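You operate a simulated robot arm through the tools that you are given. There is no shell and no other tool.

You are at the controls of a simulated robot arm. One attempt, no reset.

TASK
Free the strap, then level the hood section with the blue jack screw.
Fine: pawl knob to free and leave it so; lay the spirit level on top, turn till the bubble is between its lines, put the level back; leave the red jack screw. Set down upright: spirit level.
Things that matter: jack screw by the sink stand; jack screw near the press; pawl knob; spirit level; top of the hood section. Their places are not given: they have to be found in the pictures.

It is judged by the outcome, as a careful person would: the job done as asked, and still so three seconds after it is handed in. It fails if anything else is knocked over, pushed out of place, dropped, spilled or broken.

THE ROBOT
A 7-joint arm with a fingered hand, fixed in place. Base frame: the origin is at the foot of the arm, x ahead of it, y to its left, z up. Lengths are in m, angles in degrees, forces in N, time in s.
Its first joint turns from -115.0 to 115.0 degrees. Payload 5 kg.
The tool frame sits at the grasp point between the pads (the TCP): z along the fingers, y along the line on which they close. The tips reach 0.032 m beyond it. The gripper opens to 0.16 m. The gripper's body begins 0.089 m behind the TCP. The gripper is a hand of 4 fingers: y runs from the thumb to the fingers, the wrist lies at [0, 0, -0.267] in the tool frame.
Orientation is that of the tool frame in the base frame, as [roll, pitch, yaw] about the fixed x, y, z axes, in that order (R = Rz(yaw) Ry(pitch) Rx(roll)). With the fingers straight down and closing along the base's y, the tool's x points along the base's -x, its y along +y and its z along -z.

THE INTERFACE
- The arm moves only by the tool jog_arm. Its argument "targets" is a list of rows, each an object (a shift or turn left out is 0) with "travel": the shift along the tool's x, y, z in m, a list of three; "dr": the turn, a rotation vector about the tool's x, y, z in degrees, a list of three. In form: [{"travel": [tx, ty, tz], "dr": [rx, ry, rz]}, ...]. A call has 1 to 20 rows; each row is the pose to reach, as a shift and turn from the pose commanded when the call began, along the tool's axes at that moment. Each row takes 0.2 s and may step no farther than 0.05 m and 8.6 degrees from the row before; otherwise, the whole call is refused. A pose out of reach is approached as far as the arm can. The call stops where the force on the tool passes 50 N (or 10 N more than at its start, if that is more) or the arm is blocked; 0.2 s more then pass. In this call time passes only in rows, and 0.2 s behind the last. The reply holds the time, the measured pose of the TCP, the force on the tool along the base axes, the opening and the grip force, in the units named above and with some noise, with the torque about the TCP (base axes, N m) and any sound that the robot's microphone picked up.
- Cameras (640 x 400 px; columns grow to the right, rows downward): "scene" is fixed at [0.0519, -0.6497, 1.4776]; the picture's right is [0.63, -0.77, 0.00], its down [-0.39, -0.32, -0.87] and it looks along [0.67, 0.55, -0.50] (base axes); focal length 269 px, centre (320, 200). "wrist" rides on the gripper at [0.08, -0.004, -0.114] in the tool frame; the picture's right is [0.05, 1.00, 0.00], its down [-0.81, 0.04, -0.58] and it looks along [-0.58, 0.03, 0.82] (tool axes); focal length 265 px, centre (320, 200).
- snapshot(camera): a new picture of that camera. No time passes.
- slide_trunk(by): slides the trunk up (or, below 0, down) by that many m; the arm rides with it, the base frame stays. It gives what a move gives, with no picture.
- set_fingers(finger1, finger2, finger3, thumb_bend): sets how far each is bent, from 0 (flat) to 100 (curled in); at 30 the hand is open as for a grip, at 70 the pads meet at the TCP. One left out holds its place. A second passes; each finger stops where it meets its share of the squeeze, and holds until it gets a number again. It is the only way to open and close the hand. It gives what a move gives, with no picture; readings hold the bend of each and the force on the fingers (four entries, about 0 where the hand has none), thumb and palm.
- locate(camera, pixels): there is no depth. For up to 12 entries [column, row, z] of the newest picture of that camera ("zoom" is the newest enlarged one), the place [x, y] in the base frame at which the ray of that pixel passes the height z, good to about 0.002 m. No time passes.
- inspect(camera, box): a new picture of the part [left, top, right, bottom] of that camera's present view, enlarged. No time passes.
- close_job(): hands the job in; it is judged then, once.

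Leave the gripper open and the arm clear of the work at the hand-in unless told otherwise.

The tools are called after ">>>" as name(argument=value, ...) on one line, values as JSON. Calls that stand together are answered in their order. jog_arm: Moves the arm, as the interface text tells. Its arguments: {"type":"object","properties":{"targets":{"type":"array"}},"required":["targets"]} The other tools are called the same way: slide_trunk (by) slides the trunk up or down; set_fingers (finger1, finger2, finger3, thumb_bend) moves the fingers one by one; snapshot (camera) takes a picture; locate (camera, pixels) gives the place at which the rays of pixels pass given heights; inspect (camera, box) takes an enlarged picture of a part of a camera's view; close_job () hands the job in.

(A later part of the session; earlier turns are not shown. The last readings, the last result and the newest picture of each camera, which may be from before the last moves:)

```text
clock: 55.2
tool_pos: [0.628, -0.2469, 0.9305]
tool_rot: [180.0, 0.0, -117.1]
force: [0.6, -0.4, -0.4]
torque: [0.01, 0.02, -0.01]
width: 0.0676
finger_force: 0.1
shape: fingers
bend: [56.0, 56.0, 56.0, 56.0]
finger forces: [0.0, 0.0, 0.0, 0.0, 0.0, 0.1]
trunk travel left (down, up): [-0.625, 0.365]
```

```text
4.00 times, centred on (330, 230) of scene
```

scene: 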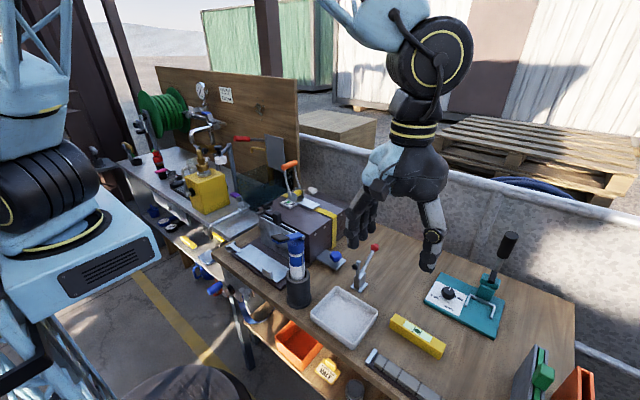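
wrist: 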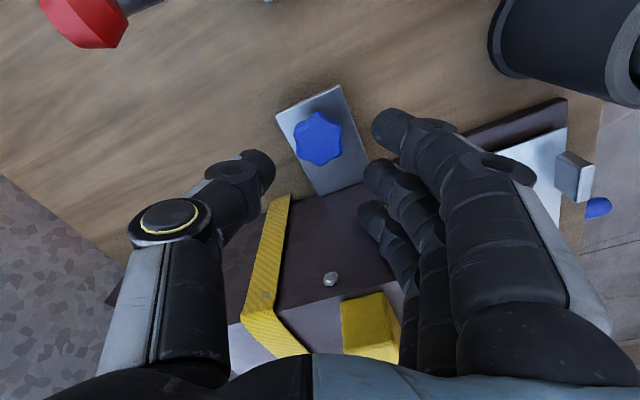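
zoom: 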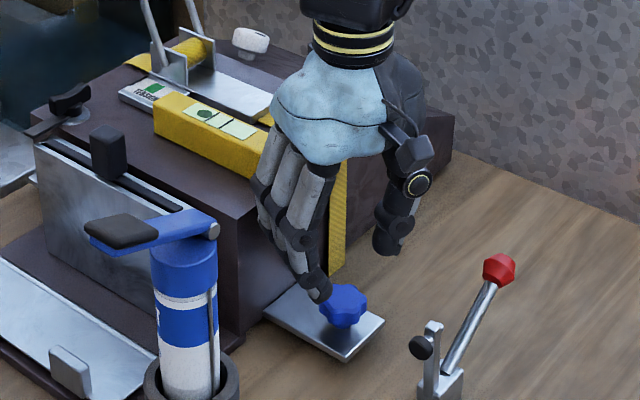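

The bubble stays visible in the scene view, good. Descending 45 mm and checking clearance between tips and plate.

>>> jog_arm(targets=[{"travel": [0.001, -0.001, 0.02]}, {"travel": [0.001, -0.001, 0.035]}, {"travel": [0.001, -0.001, 0.045]}, {"travel": [0.001, -0.001, 0.052]}])

>>> snapshot(camera="wrist")

>>> inspect(camera="scene", box=[300, 220, 380, 280])

```text
clock: 56.2
tool_pos: [0.6293, -0.2488, 0.8776]
tool_rot: [179.9, 0.1, -117.1]
force: [0.2, -1.4, -0.1]
torque: [-0.06, 0.03, 0.02]
width: 0.0678
finger_force: 0.1
shape: fingers
bend: [56.0, 56.0, 56.0, 56.0]
finger forces: [0.1, 0.0, 0.0, 0.1, 0.1, 0.0]
trunk travel left (down, up): [-0.625, 0.365]
```

```text
taken
```

wrist: 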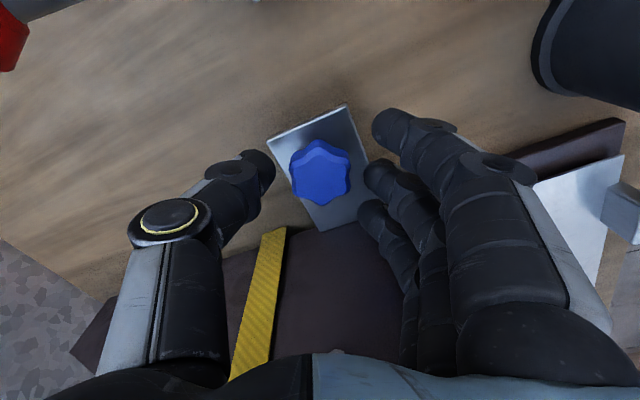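

```text
6.67 times, centred on (340, 250) of scene
```

zoom: 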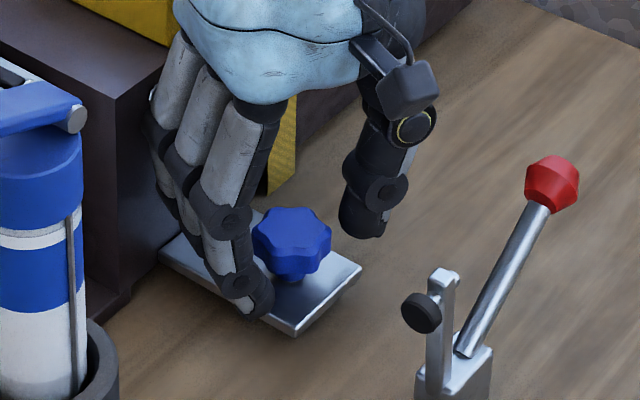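

Aligned: knob at wrist (320,172) between thumb and middle finger. Closing finger2 and thumb to 72.

>>> set_fingers(finger2=72, thumb_bend=72)

>>> snapshot(camera="wrist")

>>> inspect(camera="scene", box=[290, 190, 370, 280])

```text
clock: 57.2
tool_pos: [0.6294, -0.2495, 0.878]
tool_rot: [-179.9, 0.0, -117.2]
force: [5.4, -6.0, 0.9]
torque: [-0.19, -0.13, -0.07]
width: 0.0551
finger_force: 12.0
shape: fingers
bend: [56.0, 61.0, 56.0, 66.0]
finger forces: [0.0, 8.9, 0.0, 0.0, 14.0, 0.1]
trunk travel left (down, up): [-0.625, 0.365]
```

```text
taken
```

wrist: 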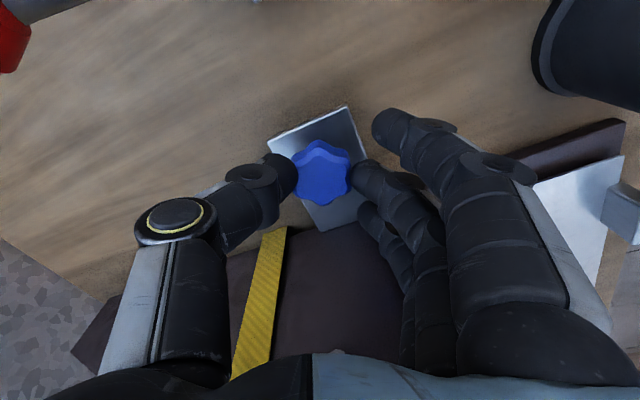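

```text
4.44 times, centred on (330, 235) of scene
```

zoom: 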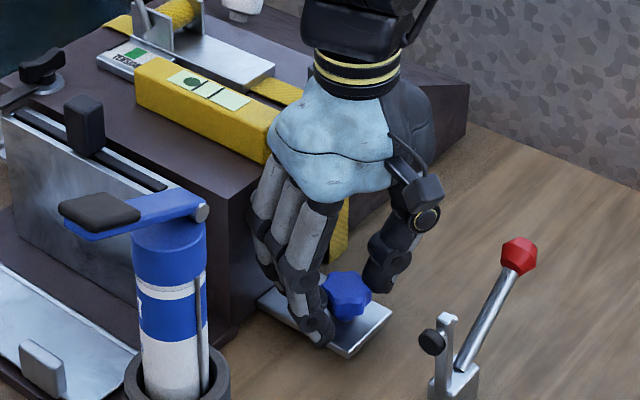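

Before turning, I'll record the bubble accurately in the scene view.

>>> inspect(camera="scene", box=[292, 197, 324, 221])

```text
16.00 times, centred on (308, 209) of scene
```

zoom: 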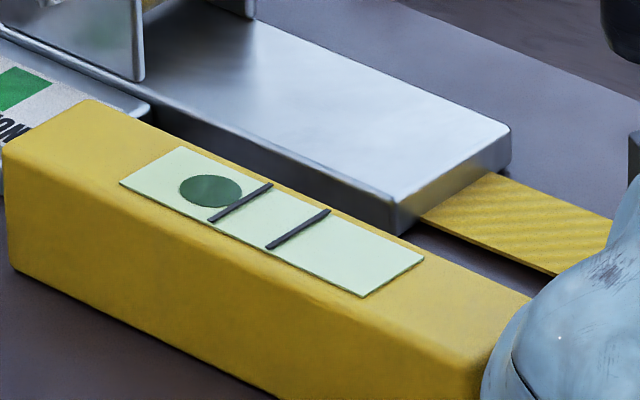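

Bubble centre at zoom (211,191); the lines' middle is (269,215). I'll turn +5° clockwise as a test.

>>> jog_arm(targets=[{"dr": [0, 0, 2.5]}, {"dr": [0, 0, 5]}])

>>> inspect(camera="wrist", box=[250, 120, 390, 220])

>>> inspect(camera="scene", box=[292, 197, 324, 221])

```text
clock: 57.8
tool_pos: [0.6299, -0.2493, 0.8775]
tool_rot: [-179.9, -0.1, -122.3]
force: [4.9, -6.3, 0.3]
torque: [-0.2, -0.15, 0.0]
width: 0.0553
finger_force: 11.4
shape: fingers
bend: [56.0, 61.0, 56.0, 66.0]
finger forces: [0.0, 8.5, 0.0, 0.0, 14.0, 0.0]
trunk travel left (down, up): [-0.625, 0.365]
```

```text
4.00 times, centred on (320, 170) of wrist
```

zoom: 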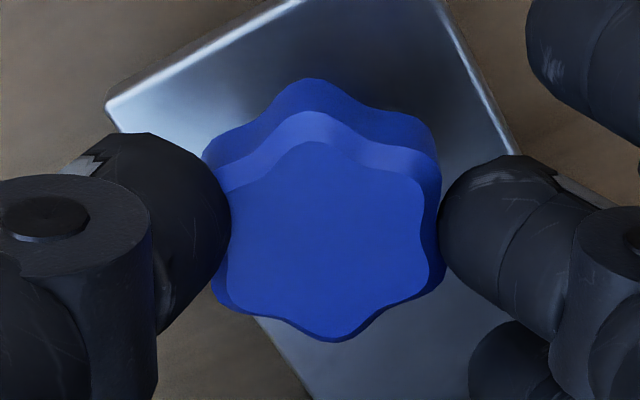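

```text
16.00 times, centred on (308, 209) of scene
```

zoom: 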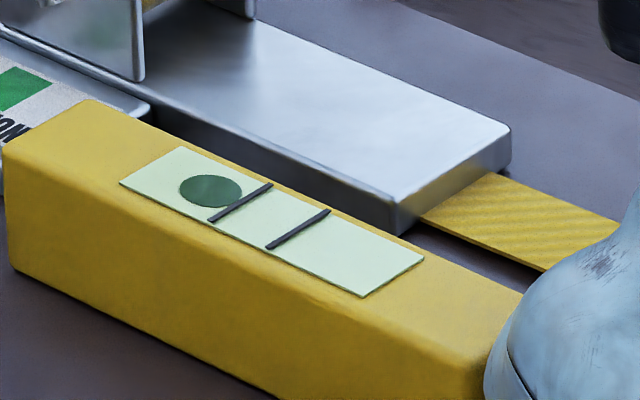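

No visible change yet for 5°. I'll check the finger clearance to the hood side before turning more.

>>> inspect(camera="scene", box=[295, 215, 355, 270])

>>> snapshot(camera="wrist")

```text
7.27 times, centred on (325, 242) of scene
```

zoom: 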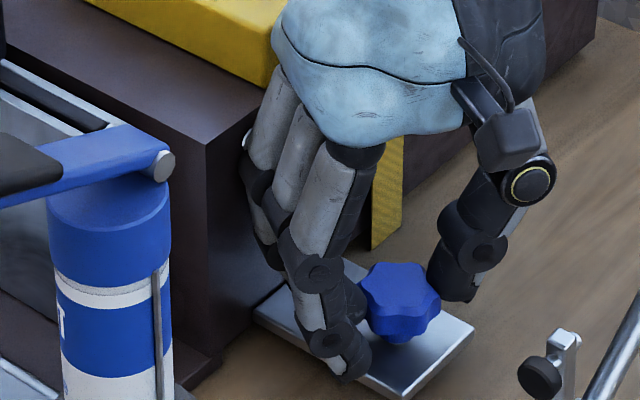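

```text
taken
```

wrist: 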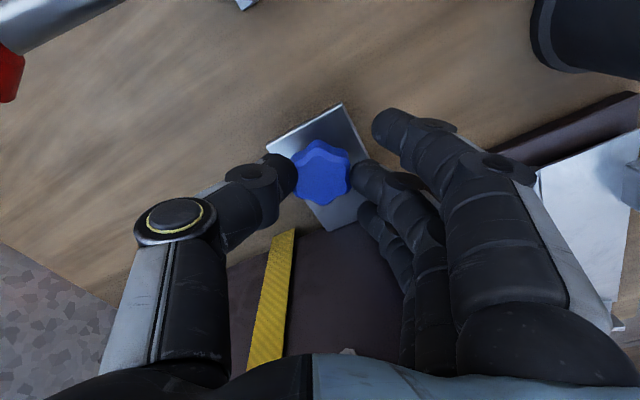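

Fingers get close to the hood's side if I rotate further this way, so I'll use strokes from yaw ≈283° down to ≈238°. Releasing, turning the open hand back −45°.

>>> set_fingers(finger2=55, thumb_bend=56)

>>> jog_arm(targets=[{"dr": [0, 0, -7.5]}, {"dr": [0, 0, -15]}, {"dr": [0, 0, -22.5]}, {"dr": [0, 0, -30]}, {"dr": [0, 0, -37.5]}, {"dr": [0, 0, -45]}])

>>> snapshot(camera="wrist")

```text
clock: 58.8
tool_pos: [0.6284, -0.2477, 0.8789]
tool_rot: [-180.0, 0.0, -122.1]
force: [-0.6, -1.9, -0.3]
torque: [-0.02, -0.06, 0.03]
width: 0.0671
finger_force: 0.4
shape: fingers
bend: [56.0, 55.0, 56.0, 56.0]
finger forces: [0.0, 0.0, 0.9, 0.0, 0.1, 0.0]
trunk travel left (down, up): [-0.625, 0.365]
```

```text
clock: 60.2
tool_pos: [0.6288, -0.2493, 0.8777]
tool_rot: [-179.9, 0.1, -77.1]
force: [0.0, 0.8, -0.5]
torque: [0.01, -0.05, 0.01]
width: 0.067
finger_force: 0.0
shape: fingers
bend: [56.0, 55.0, 56.0, 56.0]
finger forces: [0.0, 0.0, 0.0, 0.1, 0.0, 0.0]
trunk travel left (down, up): [-0.625, 0.365]
```

```text
taken
```

wrist: 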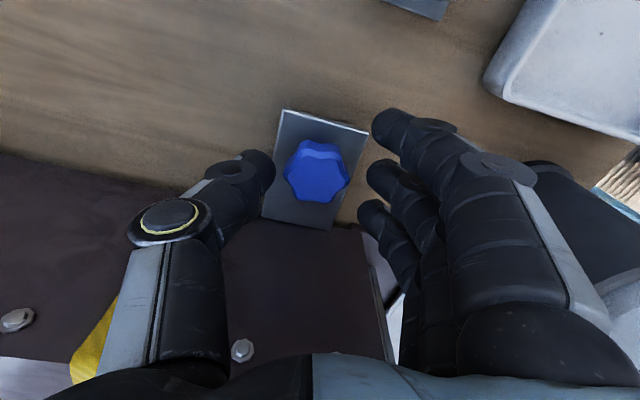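

Yaw 283° reached with no issue. Gripping the knob again (72).

>>> set_fingers(finger2=72, thumb_bend=72)

>>> inspect(camera="wrist", box=[250, 120, 390, 220])

```text
clock: 61.2
tool_pos: [0.63, -0.2484, 0.8777]
tool_rot: [-179.9, 0.0, -77.1]
force: [8.4, 1.8, -0.2]
torque: [0.05, -0.27, -0.02]
width: 0.0559
finger_force: 11.2
shape: fingers
bend: [56.0, 63.0, 56.0, 66.0]
finger forces: [0.1, 7.7, 0.0, 0.1, 14.8, 0.0]
trunk travel left (down, up): [-0.625, 0.365]
```

```text
4.00 times, centred on (320, 170) of wrist
```

zoom: 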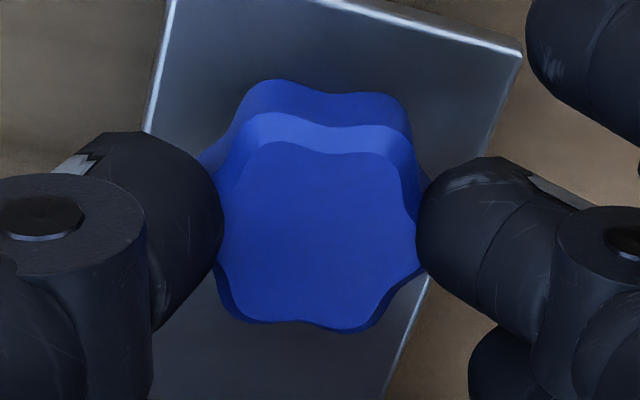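

Gripped. Rotating clockwise 42° in small rows, with a 1.5 mm centering shift.

>>> jog_arm(targets=[{"travel": [0, 0.0015, 0], "dr": [0, 0, 6]}, {"travel": [0, 0.0015, 0], "dr": [0, 0, 12]}, {"travel": [0, 0.0015, 0], "dr": [0, 0, 18]}, {"travel": [0, 0.0015, 0], "dr": [0, 0, 24]}, {"travel": [0, 0.0015, 0], "dr": [0, 0, 30]}, {"travel": [0, 0.001, 0], "dr": [0, 0, 36]}, {"travel": [0, 0.0005, 0], "dr": [0, 0, 41]}])

>>> inspect(camera="wrist", box=[250, 120, 390, 220])

>>> inspect(camera="scene", box=[292, 197, 324, 221])

```text
clock: 62.8
tool_pos: [0.6286, -0.2482, 0.8784]
tool_rot: [-179.9, 0.0, -118.1]
force: [7.0, 4.3, -0.6]
torque: [0.11, -0.25, 0.01]
width: 0.0556
finger_force: 10.5
shape: fingers
bend: [56.0, 64.0, 56.0, 67.0]
finger forces: [0.0, 9.3, 0.1, 0.0, 11.6, 0.0]
trunk travel left (down, up): [-0.625, 0.365]
```

```text
4.00 times, centred on (320, 170) of wrist
```

zoom: 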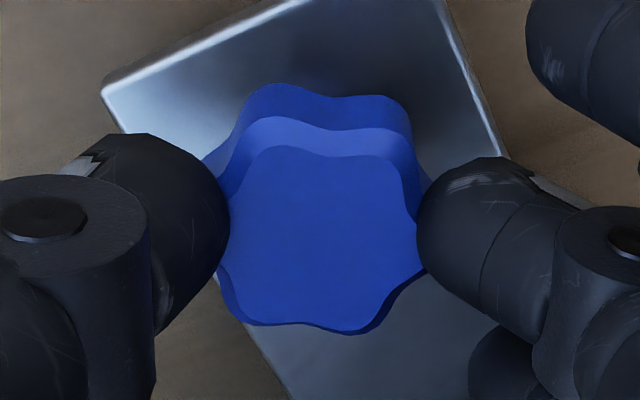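

```text
16.00 times, centred on (308, 209) of scene
```

zoom: 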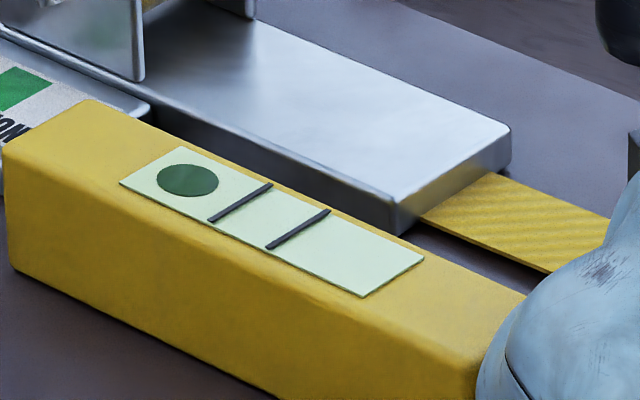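

The bubble moved the wrong way (187 vs 211): clockwise lowers that side. So counter-clockwise it is, at about 0.55 px per degree; I need ~82 px ≈ 150°. Turning back −41° with the present grip.

>>> jog_arm(targets=[{"dr": [0, 0, -6]}, {"dr": [0, 0, -12]}, {"dr": [0, 0, -18]}, {"dr": [0, 0, -24]}, {"dr": [0, 0, -30]}, {"dr": [0, 0, -36]}, {"dr": [0, 0, -42]}])

>>> inspect(camera="wrist", box=[250, 120, 390, 220])

>>> inspect(camera="scene", box=[292, 197, 324, 221])

```text
clock: 64.4
tool_pos: [0.6291, -0.2485, 0.8776]
tool_rot: [180.0, 0.1, -76.0]
force: [11.6, 0.0, 2.5]
torque: [0.08, -0.44, -0.03]
width: 0.0562
finger_force: 12.1
shape: fingers
bend: [56.0, 64.0, 56.0, 67.0]
finger forces: [0.0, 6.4, 0.0, 0.0, 18.6, 0.0]
trunk travel left (down, up): [-0.625, 0.365]
```

```text
4.00 times, centred on (320, 170) of wrist
```

zoom: 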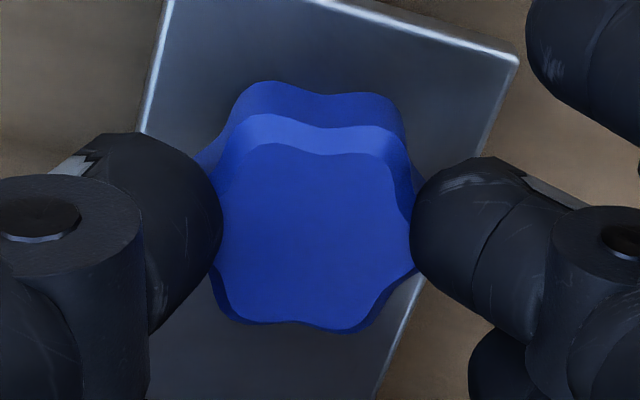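

```text
16.00 times, centred on (308, 209) of scene
```

zoom: 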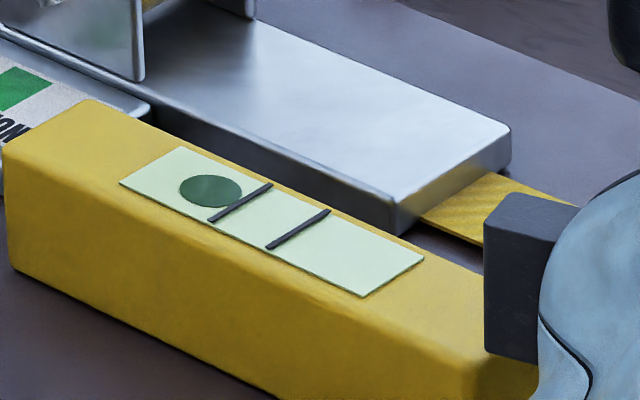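

Back to the start (211,191), as predicted. Now release, turn the open hand to yaw ≈243° (+41°) with a 3 mm shift toward the thumb side, and regrip.

>>> set_fingers(finger2=55, thumb_bend=56)

>>> jog_arm(targets=[{"travel": [0, -0.003, 0], "dr": [0, 0, 7]}, {"travel": [0, -0.003, 0], "dr": [0, 0, 14]}, {"travel": [0, -0.003, 0], "dr": [0, 0, 21]}, {"travel": [0, -0.003, 0], "dr": [0, 0, 28]}, {"travel": [0, -0.003, 0], "dr": [0, 0, 35]}, {"travel": [0, -0.003, 0], "dr": [0, 0, 41]}])

>>> set_fingers(finger2=72, thumb_bend=72)

>>> inspect(camera="wrist", box=[250, 120, 390, 220])

```text
clock: 65.4
tool_pos: [0.6278, -0.249, 0.8774]
tool_rot: [-179.9, -0.1, -76.0]
force: [-0.2, 0.2, 0.2]
torque: [0.01, 0.0, 0.01]
width: 0.0677
finger_force: 0.0
shape: fingers
bend: [56.0, 55.0, 56.0, 56.0]
finger forces: [0.0, 0.0, 0.0, 0.0, 0.1, 0.0]
trunk travel left (down, up): [-0.625, 0.365]
```

```text
clock: 66.8
tool_pos: [0.6317, -0.2463, 0.878]
tool_rot: [-180.0, 0.0, -117.1]
force: [-0.1, 0.5, 0.3]
torque: [-0.01, 0.05, 0.0]
width: 0.0675
finger_force: 0.0
shape: fingers
bend: [56.0, 55.0, 56.0, 56.0]
finger forces: [0.0, 0.0, 0.0, 0.0, 0.0, 0.0]
trunk travel left (down, up): [-0.625, 0.365]
```

```text
clock: 67.8
tool_pos: [0.6323, -0.248, 0.8778]
tool_rot: [180.0, 0.0, -117.1]
force: [4.7, -4.4, 2.1]
torque: [-0.13, -0.19, 0.0]
width: 0.0541
finger_force: 10.7
shape: fingers
bend: [56.0, 60.0, 56.0, 67.0]
finger forces: [0.0, 8.2, 0.0, 0.0, 13.6, 0.0]
trunk travel left (down, up): [-0.625, 0.365]
```

```text
4.00 times, centred on (320, 170) of wrist
```

zoom: 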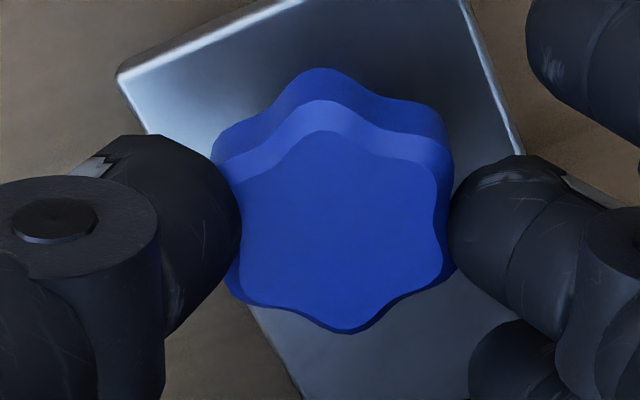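

Gripped in the valleys. Rotating counter-clockwise 41°.

>>> jog_arm(targets=[{"dr": [0, 0, -6]}, {"dr": [0, 0, -12]}, {"dr": [0, 0, -18]}, {"dr": [0, 0, -24]}, {"dr": [0, 0, -30]}, {"dr": [0, 0, -36]}, {"dr": [0, 0, -41]}])

>>> inspect(camera="wrist", box=[250, 120, 390, 220])

>>> inspect(camera="scene", box=[292, 197, 324, 221])

```text
clock: 69.4
tool_pos: [0.6306, -0.2477, 0.8775]
tool_rot: [-180.0, -0.1, -76.0]
force: [8.0, 4.2, 3.1]
torque: [0.16, -0.37, -0.04]
width: 0.0552
finger_force: 11.7
shape: fingers
bend: [56.0, 61.0, 56.0, 67.0]
finger forces: [0.0, 7.7, 0.0, 0.0, 15.6, 0.1]
trunk travel left (down, up): [-0.625, 0.365]
```

```text
4.00 times, centred on (320, 170) of wrist
```

zoom: 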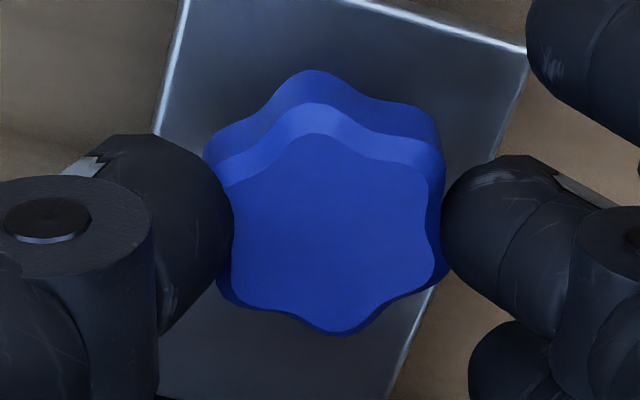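

```text
16.00 times, centred on (308, 209) of scene
```

zoom: 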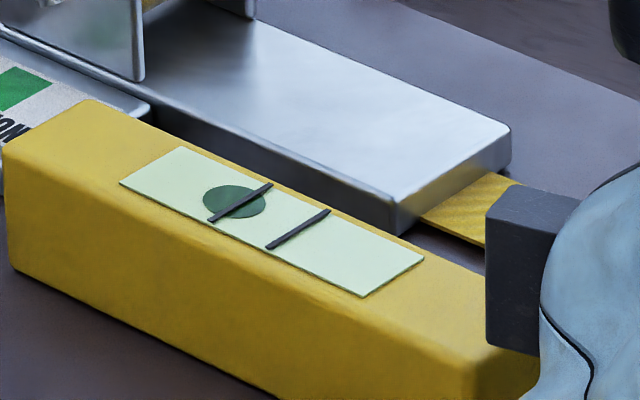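

Bubble moved to (234,202): +23 px for 41°. I need ~35 px more (≈62°). Another regrip and 41° stroke.

>>> set_fingers(finger2=55, thumb_bend=56)

>>> jog_arm(targets=[{"travel": [0, -0.001, 0], "dr": [0, 0, 7]}, {"travel": [0, -0.001, 0], "dr": [0, 0, 14]}, {"travel": [0, -0.001, 0], "dr": [0, 0, 21]}, {"travel": [0, -0.001, 0], "dr": [0, 0, 28]}, {"travel": [0, -0.001, 0], "dr": [0, 0, 35]}, {"travel": [0, -0.001, 0], "dr": [0, 0, 41]}])

>>> set_fingers(finger2=72, thumb_bend=72)

>>> inspect(camera="wrist", box=[250, 120, 390, 220])

>>> inspect(camera="scene", box=[292, 197, 324, 221])

```text
clock: 70.4
tool_pos: [0.6306, -0.2486, 0.8784]
tool_rot: [-180.0, 0.0, -76.1]
force: [-0.9, 0.7, -0.2]
torque: [0.0, 0.02, -0.01]
width: 0.0676
finger_force: 0.0
shape: fingers
bend: [56.0, 55.0, 56.0, 56.0]
finger forces: [0.1, 0.0, 0.0, 0.0, 0.0, 0.1]
trunk travel left (down, up): [-0.625, 0.365]
```

```text
clock: 71.8
tool_pos: [0.6319, -0.2468, 0.8779]
tool_rot: [180.0, 0.0, -117.2]
force: [0.3, 0.2, -0.1]
torque: [-0.01, 0.02, 0.02]
width: 0.0671
finger_force: 0.1
shape: fingers
bend: [56.0, 55.0, 56.0, 56.0]
finger forces: [0.0, 0.1, 0.1, 0.0, 0.0, 0.1]
trunk travel left (down, up): [-0.625, 0.365]
```

```text
clock: 72.8
tool_pos: [0.6317, -0.2467, 0.8787]
tool_rot: [180.0, 0.0, -117.1]
force: [5.6, 0.8, 1.2]
torque: [-0.06, -0.21, -0.01]
width: 0.0537
finger_force: 10.7
shape: fingers
bend: [56.0, 60.0, 56.0, 67.0]
finger forces: [0.0, 8.6, 0.0, 0.1, 12.8, 0.1]
trunk travel left (down, up): [-0.625, 0.365]
```

```text
4.00 times, centred on (320, 170) of wrist
```

zoom: 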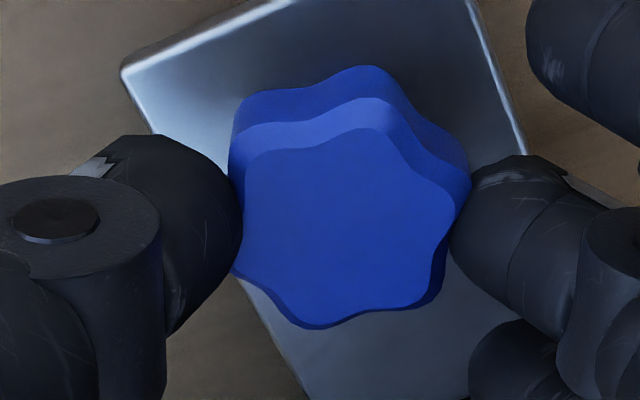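

```text
16.00 times, centred on (308, 209) of scene
```

zoom: 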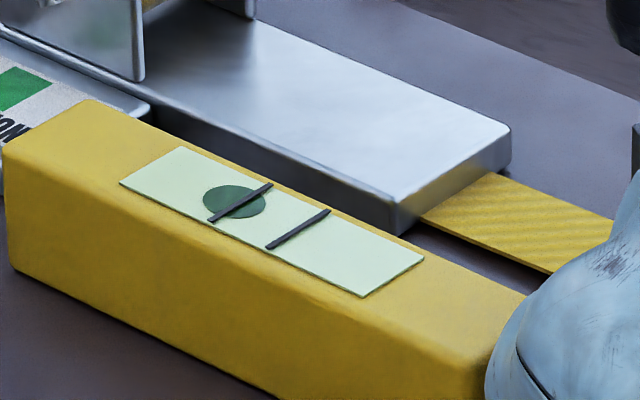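

Bubble unchanged at (234,202) after regripping. Rotating counter-clockwise 41° again.

>>> jog_arm(targets=[{"dr": [0, 0, -6]}, {"dr": [0, 0, -12]}, {"dr": [0, 0, -18]}, {"dr": [0, 0, -24]}, {"dr": [0, 0, -30]}, {"dr": [0, 0, -36]}, {"dr": [0, 0, -41]}])

>>> inspect(camera="wrist", box=[250, 120, 390, 220])

>>> inspect(camera="scene", box=[292, 197, 324, 221])

```text
clock: 74.4
tool_pos: [0.6323, -0.2473, 0.8777]
tool_rot: [180.0, -0.1, -76.0]
force: [5.4, 4.4, 2.5]
torque: [0.14, -0.2, -0.02]
width: 0.0539
finger_force: 10.0
shape: fingers
bend: [56.0, 61.0, 56.0, 67.0]
finger forces: [0.1, 7.5, 0.0, 0.0, 13.1, 0.0]
trunk travel left (down, up): [-0.625, 0.365]
```

```text
4.00 times, centred on (320, 170) of wrist
```

zoom: 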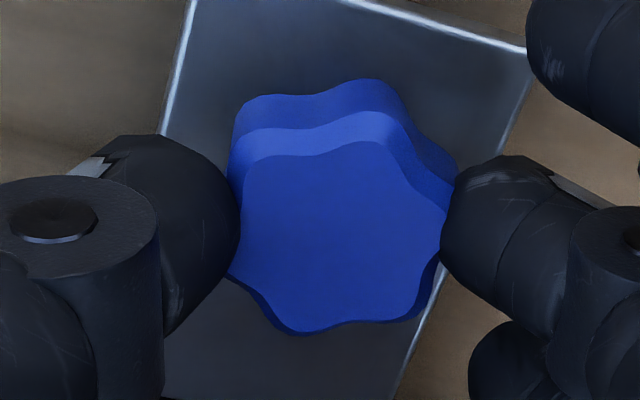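

```text
16.00 times, centred on (308, 209) of scene
```

zoom: 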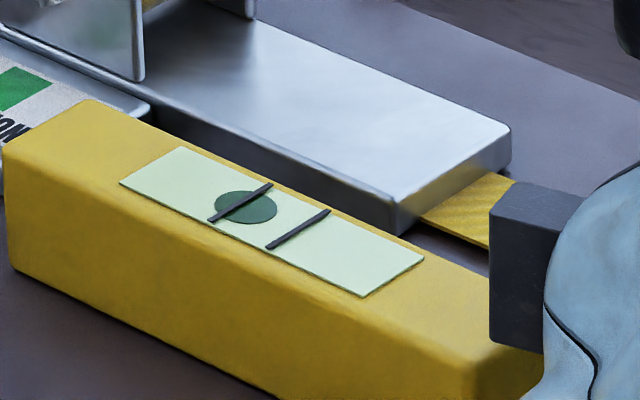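

Only +12 px this time (246,208) — the grip partly slipped on the lobes. ~23 px still to go. I'll regrip with a firmer squeeze (82).

>>> set_fingers(finger2=55, thumb_bend=56)

>>> jog_arm(targets=[{"travel": [0, -0.001, 0.001], "dr": [0, 0, 7]}, {"travel": [0, -0.001, 0.002], "dr": [0, 0, 14]}, {"travel": [0, -0.001, 0.003], "dr": [0, 0, 21]}, {"travel": [0, -0.001, 0.003], "dr": [0, 0, 28]}, {"travel": [0, -0.001, 0.003], "dr": [0, 0, 35]}, {"travel": [0, -0.001, 0.003], "dr": [0, 0, 41]}])

>>> set_fingers(finger2=82, thumb_bend=82)

>>> inspect(camera="wrist", box=[250, 120, 390, 220])

>>> inspect(camera="scene", box=[292, 197, 324, 221])

```text
clock: 75.4
tool_pos: [0.6316, -0.2477, 0.8768]
tool_rot: [180.0, 0.0, -76.1]
force: [-0.3, -0.1, 0.9]
torque: [0.05, 0.0, 0.02]
width: 0.0676
finger_force: 0.1
shape: fingers
bend: [56.0, 55.0, 56.0, 56.0]
finger forces: [0.0, 0.0, 0.0, 0.0, 0.1, 0.1]
trunk travel left (down, up): [-0.625, 0.365]
```

```text
clock: 76.8
tool_pos: [0.6324, -0.245, 0.8748]
tool_rot: [-179.9, 0.0, -117.1]
force: [0.5, 0.3, 1.3]
torque: [0.03, -0.02, -0.02]
width: 0.0673
finger_force: 0.0
shape: fingers
bend: [56.0, 55.0, 56.0, 56.0]
finger forces: [0.0, 0.0, 0.0, 0.0, 0.0, 0.0]
trunk travel left (down, up): [-0.625, 0.365]
```

```text
clock: 77.8
tool_pos: [0.6354, -0.247, 0.8751]
tool_rot: [-179.9, 0.0, -117.2]
force: [21.4, -12.6, 8.7]
torque: [-0.39, -0.71, 0.02]
width: 0.0489
finger_force: 21.7
shape: fingers
bend: [56.0, 60.0, 56.0, 71.0]
finger forces: [0.0, 9.8, 0.0, 0.1, 33.6, 0.1]
trunk travel left (down, up): [-0.625, 0.365]
```

```text
4.00 times, centred on (320, 170) of wrist
```

zoom: 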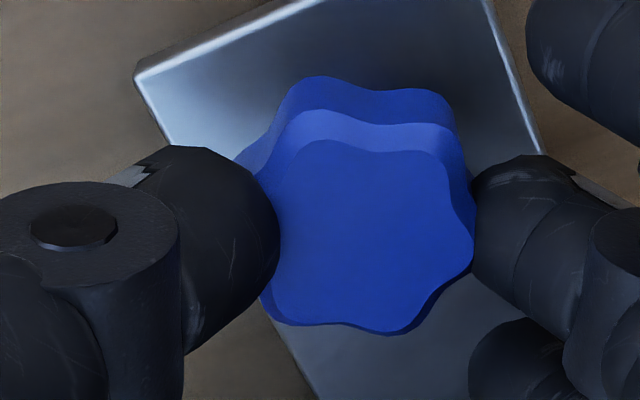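

```text
16.00 times, centred on (308, 209) of scene
```

zoom: 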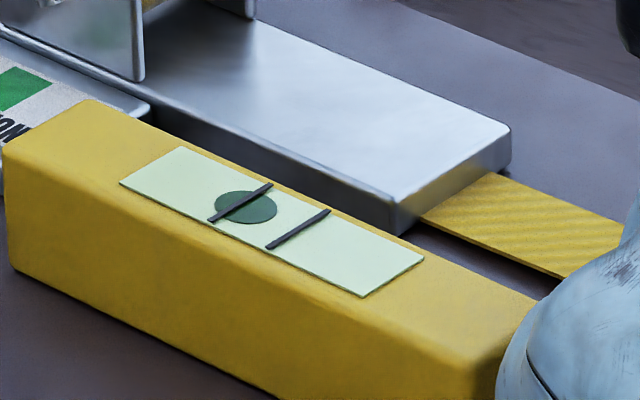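

The thumb pushes harder (34 N) than the finger can balance, so I'll ease the thumb back to 73 and stroke −41° again.

>>> set_fingers(finger2=80, thumb_bend=72)

>>> jog_arm(targets=[{"dr": [0, 0, -6]}, {"dr": [0, 0, -12]}, {"dr": [0, 0, -18]}, {"dr": [0, 0, -24]}])

>>> inspect(camera="wrist", box=[250, 120, 390, 220])

>>> inspect(camera="scene", box=[292, 197, 324, 221])

```text
clock: 78.8
tool_pos: [0.6327, -0.2474, 0.8754]
tool_rot: [-179.9, 0.0, -117.1]
force: [9.7, -5.3, 26.8]
torque: [-0.36, -0.65, -0.02]
width: 0.0511
finger_force: 23.8
shape: fingers
bend: [56.0, 60.0, 56.0, 71.0]
finger forces: [0.0, 11.3, 0.0, 0.0, 36.4, 0.0]
trunk travel left (down, up): [-0.625, 0.365]
```

```text
clock: 79.8
tool_pos: [0.6338, -0.2454, 0.8752]
tool_rot: [-179.9, -0.1, -93.1]
force: [11.7, 0.5, 32.0]
torque: [0.03, -0.69, -0.03]
width: 0.0509
finger_force: 25.2
shape: fingers
bend: [56.0, 60.0, 56.0, 71.0]
finger forces: [0.1, 11.9, 0.0, 0.0, 38.5, 0.0]
trunk travel left (down, up): [-0.625, 0.365]
```

```text
4.00 times, centred on (320, 170) of wrist
```

zoom: 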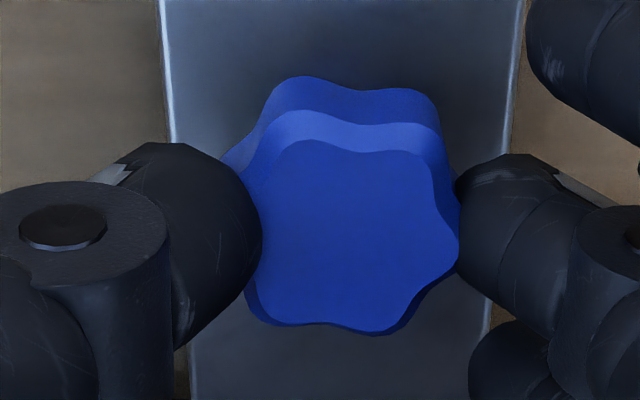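

```text
16.00 times, centred on (308, 209) of scene
```

zoom: 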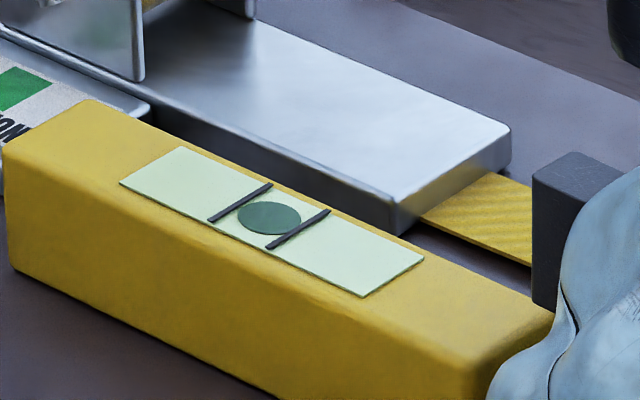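

The bubble is now at (269,217), right in the middle. But the tool is pressing down (32 N), so I'll release the grip and re-read.

>>> set_fingers(finger2=55, thumb_bend=56)

>>> inspect(camera="scene", box=[292, 197, 324, 221])

>>> inspect(camera="wrist", box=[250, 120, 390, 220])

```text
clock: 80.8
tool_pos: [0.6324, -0.248, 0.8741]
tool_rot: [180.0, -0.1, -93.1]
force: [1.5, 0.1, -0.2]
torque: [-0.01, 0.0, -0.01]
width: 0.0674
finger_force: 0.0
shape: fingers
bend: [56.0, 55.0, 56.0, 56.0]
finger forces: [0.0, 0.0, 0.1, 0.1, 0.0, 0.0]
trunk travel left (down, up): [-0.625, 0.365]
```

```text
16.00 times, centred on (308, 209) of scene
```

zoom: 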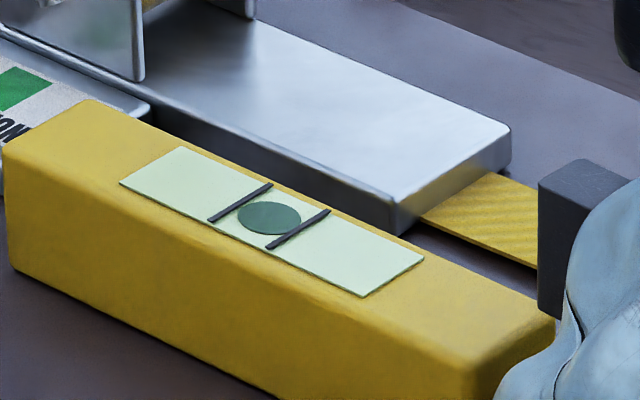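

```text
4.00 times, centred on (320, 170) of wrist
```

zoom: 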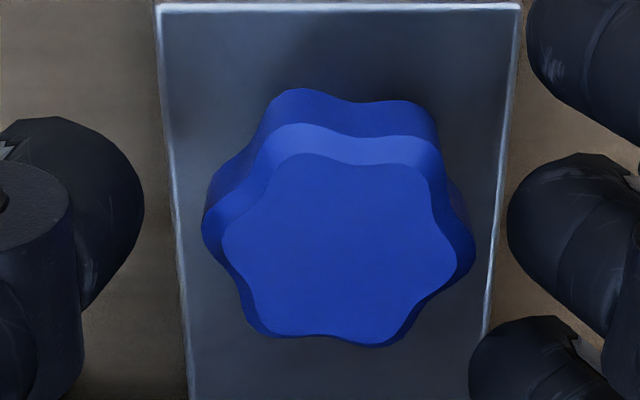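

After release the bubble stays centred at (269,217) between the lines at (240,202) and (298,228). I'll lift the hand straight up and away from the blue screw.

>>> jog_arm(targets=[{"travel": [0, 0, -0.03]}, {"travel": [0, 0, -0.07]}, {"travel": [0, 0, -0.11]}, {"travel": [0, 0, -0.15]}, {"travel": [0, 0, -0.19]}, {"travel": [0, 0, -0.23]}, {"travel": [0, 0, -0.27]}, {"travel": [0, 0, -0.29]}])

>>> snapshot(camera="wrist")

>>> inspect(camera="wrist", box=[270, 110, 390, 260])

>>> inspect(camera="scene", box=[292, 197, 324, 221])

```text
clock: 82.6
tool_pos: [0.6326, -0.2467, 1.1657]
tool_rot: [180.0, -0.1, -93.2]
force: [-0.5, -0.3, -0.6]
torque: [-0.02, 0.0, -0.02]
width: 0.0676
finger_force: 0.0
shape: fingers
bend: [56.0, 55.0, 56.0, 56.0]
finger forces: [0.1, 0.0, 0.0, 0.0, 0.0, 0.1]
trunk travel left (down, up): [-0.625, 0.365]
```

```text
taken
```

wrist: 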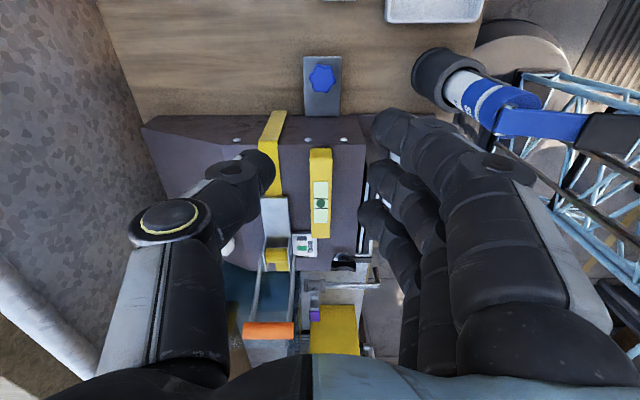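

```text
2.67 times, centred on (330, 185) of wrist
```

zoom: 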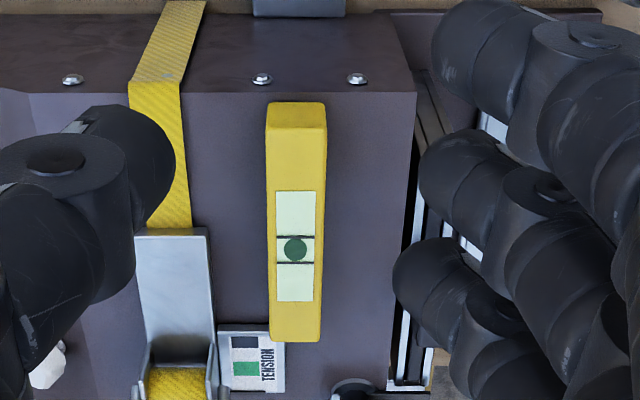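

```text
16.00 times, centred on (308, 209) of scene
```

zoom: 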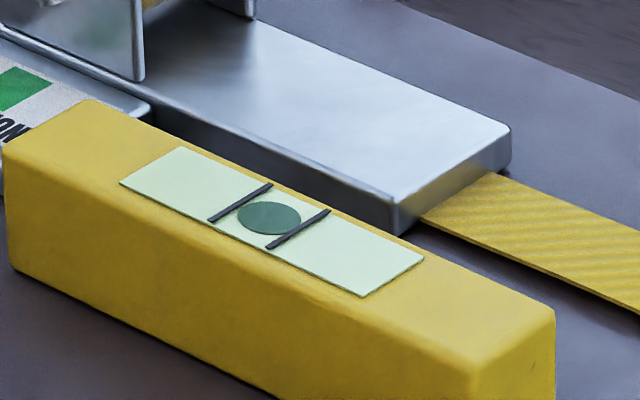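

Bubble is centred in both views. Now I'll turn the hand to yaw ≈97° while moving back above the level.

>>> jog_arm(targets=[{"travel": [0, 0, 0], "dr": [0, 0, 8.5]}, {"travel": [0, 0, 0], "dr": [0, 0, 17]}, {"travel": [0, 0, 0], "dr": [0, 0, 25.5]}, {"travel": [-0.01, 0.0006, 0], "dr": [0, 0, 34]}, {"travel": [-0.02, 0.0012, 0], "dr": [0, 0, 42.5]}, {"travel": [-0.03, 0.0018, 0], "dr": [0, 0, 51]}, {"travel": [-0.04, 0.0024, 0], "dr": [0, 0, 59.5]}, {"travel": [-0.05, 0.003, 0], "dr": [0, 0, 68]}, {"travel": [-0.06, 0.0036, 0], "dr": [0, 0, 76.5]}, {"travel": [-0.07, 0.0042, 0], "dr": [0, 0, 85]}, {"travel": [-0.08, 0.0048, 0], "dr": [0, 0, 93.5]}, {"travel": [-0.09, 0.0054, 0], "dr": [0, 0, 102]}, {"travel": [-0.1, 0.006, 0], "dr": [0, 0, 110.5]}, {"travel": [-0.11, 0.0066, 0], "dr": [0, 0, 119]}, {"travel": [-0.12, 0.0072, 0], "dr": [0, 0, 127.5]}, {"travel": [-0.13, 0.008, 0], "dr": [0, 0, 136]}, {"travel": [-0.14, 0.0085, 0], "dr": [0, 0, 144.5]}, {"travel": [-0.1458, 0.0089, 0], "dr": [0, 0, 153]}, {"travel": [-0.1458, 0.0089, 0], "dr": [0, 0, 161.5]}, {"travel": [-0.1458, 0.0089, 0], "dr": [0, 0, 170]}])

>>> jog_arm(targets=[{"dr": [0, 0, 6.9]}])

>>> snapshot(camera="wrist")

>>> inspect(camera="wrist", box=[240, 10, 400, 180])

```text
clock: 86.8
tool_pos: [0.6328, -0.1005, 1.1636]
tool_rot: [180.0, 0.0, 96.6]
force: [0.7, -0.1, 1.1]
torque: [-0.02, 0.01, 0.01]
width: 0.0674
finger_force: 0.1
shape: fingers
bend: [56.0, 55.0, 56.0, 56.0]
finger forces: [0.1, 0.0, 0.0, 0.0, 0.0, 0.0]
trunk travel left (down, up): [-0.625, 0.365]
```

```text
clock: 87.2
tool_pos: [0.6317, -0.1013, 1.1641]
tool_rot: [-180.0, 0.0, 89.9]
force: [0.3, 0.6, -0.3]
torque: [0.02, 0.02, -0.03]
width: 0.0676
finger_force: 0.2
shape: fingers
bend: [56.0, 55.0, 56.0, 56.0]
finger forces: [0.0, 0.0, 0.1, 0.0, 0.0, 0.0]
trunk travel left (down, up): [-0.625, 0.365]
```

```text
taken
```

wrist: 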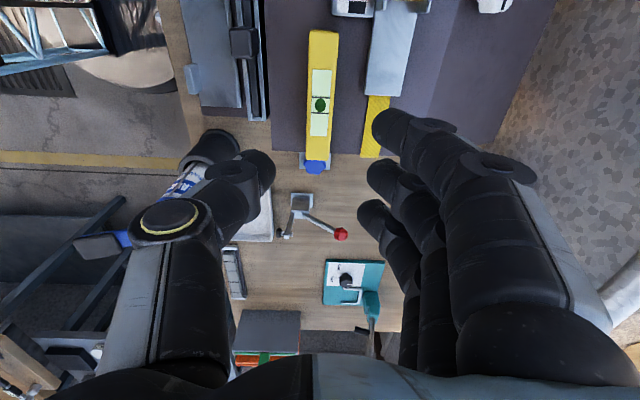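

```text
2.35 times, centred on (320, 95) of wrist
```

zoom: 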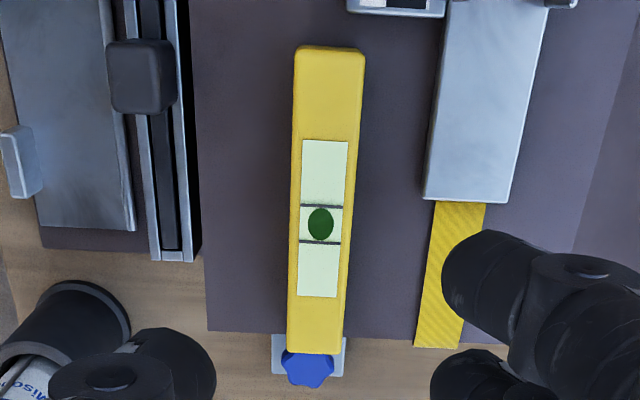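

The level is centred beneath the hand (bubble at wrist (320,105)). Descending to the release pose z≈0.995.

>>> jog_arm(targets=[{"travel": [0, 0, 0.04]}, {"travel": [0, 0, 0.08]}, {"travel": [0, 0, 0.12]}, {"travel": [0, 0, 0.145]}, {"travel": [0, 0, 0.16]}, {"travel": [0, 0, 0.167]}])

>>> snapshot(camera="wrist")

>>> inspect(camera="scene", box=[280, 180, 360, 240])

```text
clock: 88.6
tool_pos: [0.6329, -0.1024, 0.9977]
tool_rot: [180.0, 0.0, 89.9]
force: [-0.5, -0.1, -0.6]
torque: [-0.01, 0.04, -0.02]
width: 0.0673
finger_force: 0.0
shape: fingers
bend: [56.0, 55.0, 56.0, 56.0]
finger forces: [0.0, 0.0, 0.0, 0.1, 0.0, 0.1]
trunk travel left (down, up): [-0.625, 0.365]
```

```text
taken
```

wrist: 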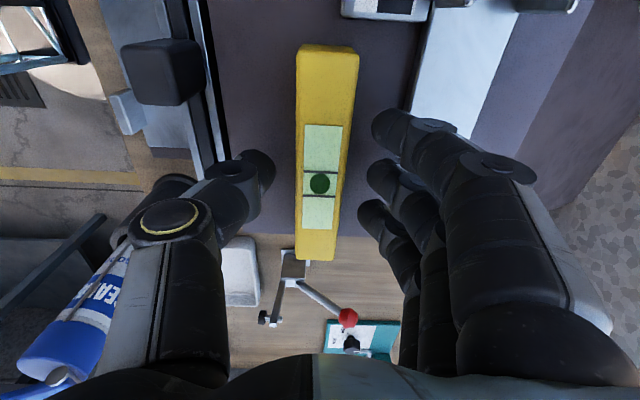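

```text
6.67 times, centred on (320, 210) of scene
```

zoom: 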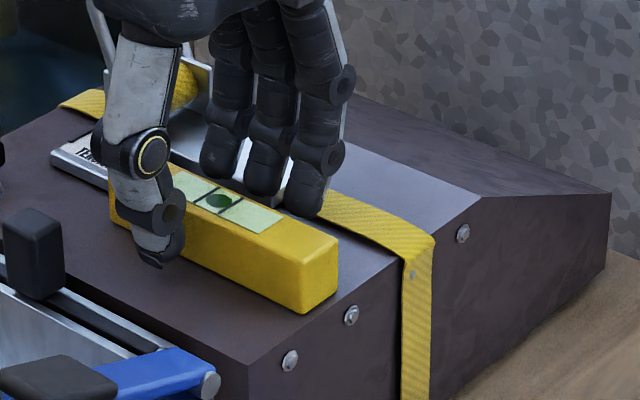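

Fingers straddle the level evenly. Closing gently, then to the same grip as before (69/74).

>>> set_fingers(finger1=61, finger2=61, finger3=61, thumb_bend=63)

>>> set_fingers(finger1=69, finger2=69, finger3=69, thumb_bend=74)

>>> snapshot(camera="wrist")

```text
clock: 89.6
tool_pos: [0.6324, -0.1013, 0.9985]
tool_rot: [-179.9, -0.1, 90.0]
force: [-0.8, 0.0, 0.1]
torque: [0.03, 0.04, -0.01]
width: 0.0476
finger_force: 0.2
shape: fingers
bend: [61.0, 61.0, 61.0, 63.0]
finger forces: [0.0, 0.0, 0.1, 0.0, 0.4, 0.0]
trunk travel left (down, up): [-0.625, 0.365]
```

```text
clock: 90.6
tool_pos: [0.6319, -0.1022, 0.9985]
tool_rot: [-179.9, 0.0, 90.0]
force: [-0.8, 0.3, -0.1]
torque: [0.05, -0.01, -0.01]
width: 0.0416
finger_force: 20.2
shape: fingers
bend: [64.0, 64.0, 64.0, 67.0]
finger forces: [6.7, 6.6, 6.5, 0.1, 19.8, 0.0]
trunk travel left (down, up): [-0.625, 0.365]
```

```text
taken
```

wrist: 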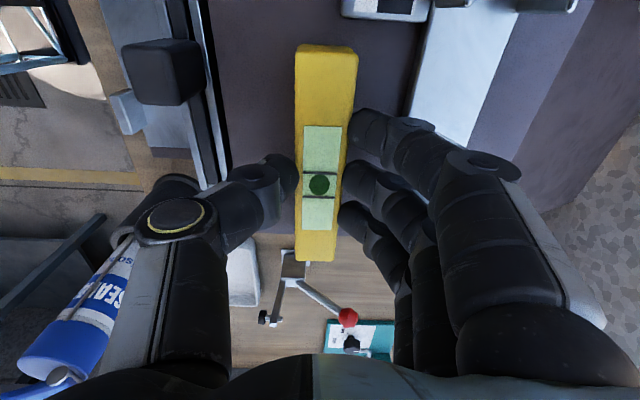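

Gripped at ~20 N. Lifting gently straight up.

>>> jog_arm(targets=[{"travel": [0, 0, -0.01]}, {"travel": [0, 0, -0.03]}, {"travel": [0, 0, -0.07]}, {"travel": [0, 0, -0.11]}, {"travel": [0, 0, -0.15]}, {"travel": [0, 0, -0.165]}])

>>> inspect(camera="scene", box=[230, 120, 390, 260])

```text
clock: 92.0
tool_pos: [0.6329, -0.1009, 1.1619]
tool_rot: [-179.9, 0.0, 90.0]
force: [0.5, -0.5, -1.9]
torque: [0.02, 0.02, 0.0]
width: 0.0419
finger_force: 19.8
shape: fingers
bend: [64.0, 64.0, 64.0, 67.0]
finger forces: [6.6, 6.6, 6.5, 0.0, 19.6, 0.0]
trunk travel left (down, up): [-0.625, 0.365]
```

```text
2.86 times, centred on (310, 190) of scene
```

zoom: 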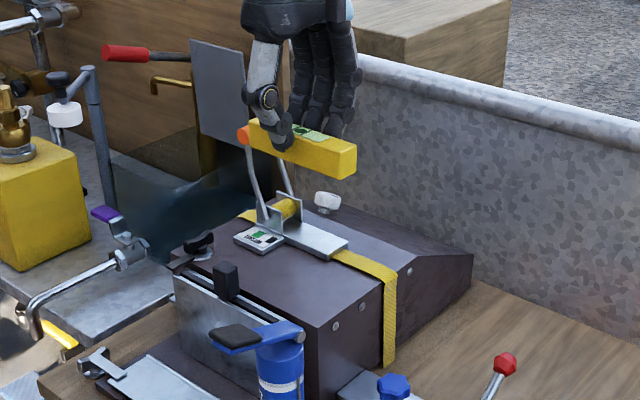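

Level lifted, hood undisturbed. Carrying it back at z≈1.16 to above its old place (0.543,−0.567).

>>> jog_arm(targets=[{"travel": [-0.0424, -0.0082, 0]}, {"travel": [-0.0848, -0.0163, 0]}, {"travel": [-0.1272, -0.0245, 0]}, {"travel": [-0.1696, -0.0326, 0]}, {"travel": [-0.212, -0.0408, 0]}, {"travel": [-0.2543, -0.0489, 0]}, {"travel": [-0.2967, -0.0571, 0]}, {"travel": [-0.3391, -0.0652, 0]}, {"travel": [-0.3815, -0.0734, 0]}, {"travel": [-0.4239, -0.0815, 0]}, {"travel": [-0.4663, -0.0897, 0], "dr": [0, 0, 1.1]}, {"travel": [-0.4663, -0.0897, 0.04], "dr": [0, 0, 1.1]}, {"travel": [-0.4663, -0.0897, 0.08], "dr": [0, 0, 1.1]}, {"travel": [-0.4663, -0.0897, 0.12], "dr": [0, 0, 1.1]}, {"travel": [-0.4663, -0.0897, 0.16], "dr": [0, 0, 1.1]}, {"travel": [-0.4663, -0.0897, 0.2], "dr": [0, 0, 1.1]}, {"travel": [-0.4663, -0.0897, 0.24], "dr": [0, 0, 1.1]}, {"travel": [-0.4663, -0.0897, 0.275], "dr": [0, 0, 1.1]}])

>>> inspect(camera="scene", box=[360, 270, 480, 370])

>>> snapshot(camera="wrist")

```text
clock: 95.8
tool_pos: [0.542, -0.5685, 0.8879]
tool_rot: [179.9, 0.0, 89.0]
force: [0.5, 0.4, -0.8]
torque: [0.01, -0.01, -0.02]
width: 0.0415
finger_force: 19.1
shape: fingers
bend: [64.0, 64.0, 64.0, 67.0]
finger forces: [6.3, 6.4, 6.3, 0.0, 19.1, 0.0]
trunk travel left (down, up): [-0.625, 0.365]
```

```text
4.00 times, centred on (420, 320) of scene
```

zoom: 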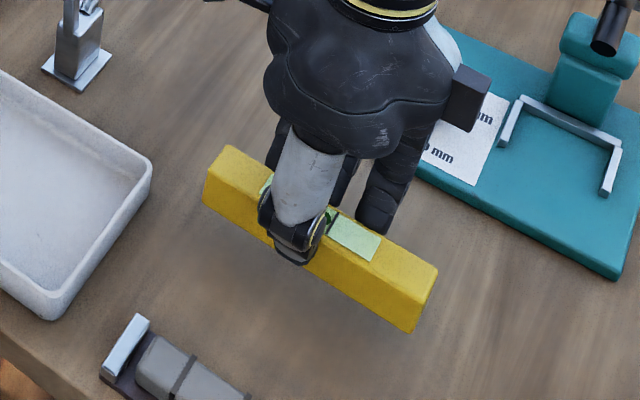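

```text
taken
```

wrist: 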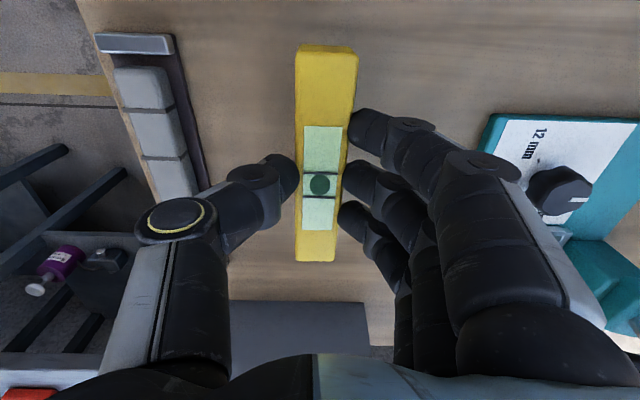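

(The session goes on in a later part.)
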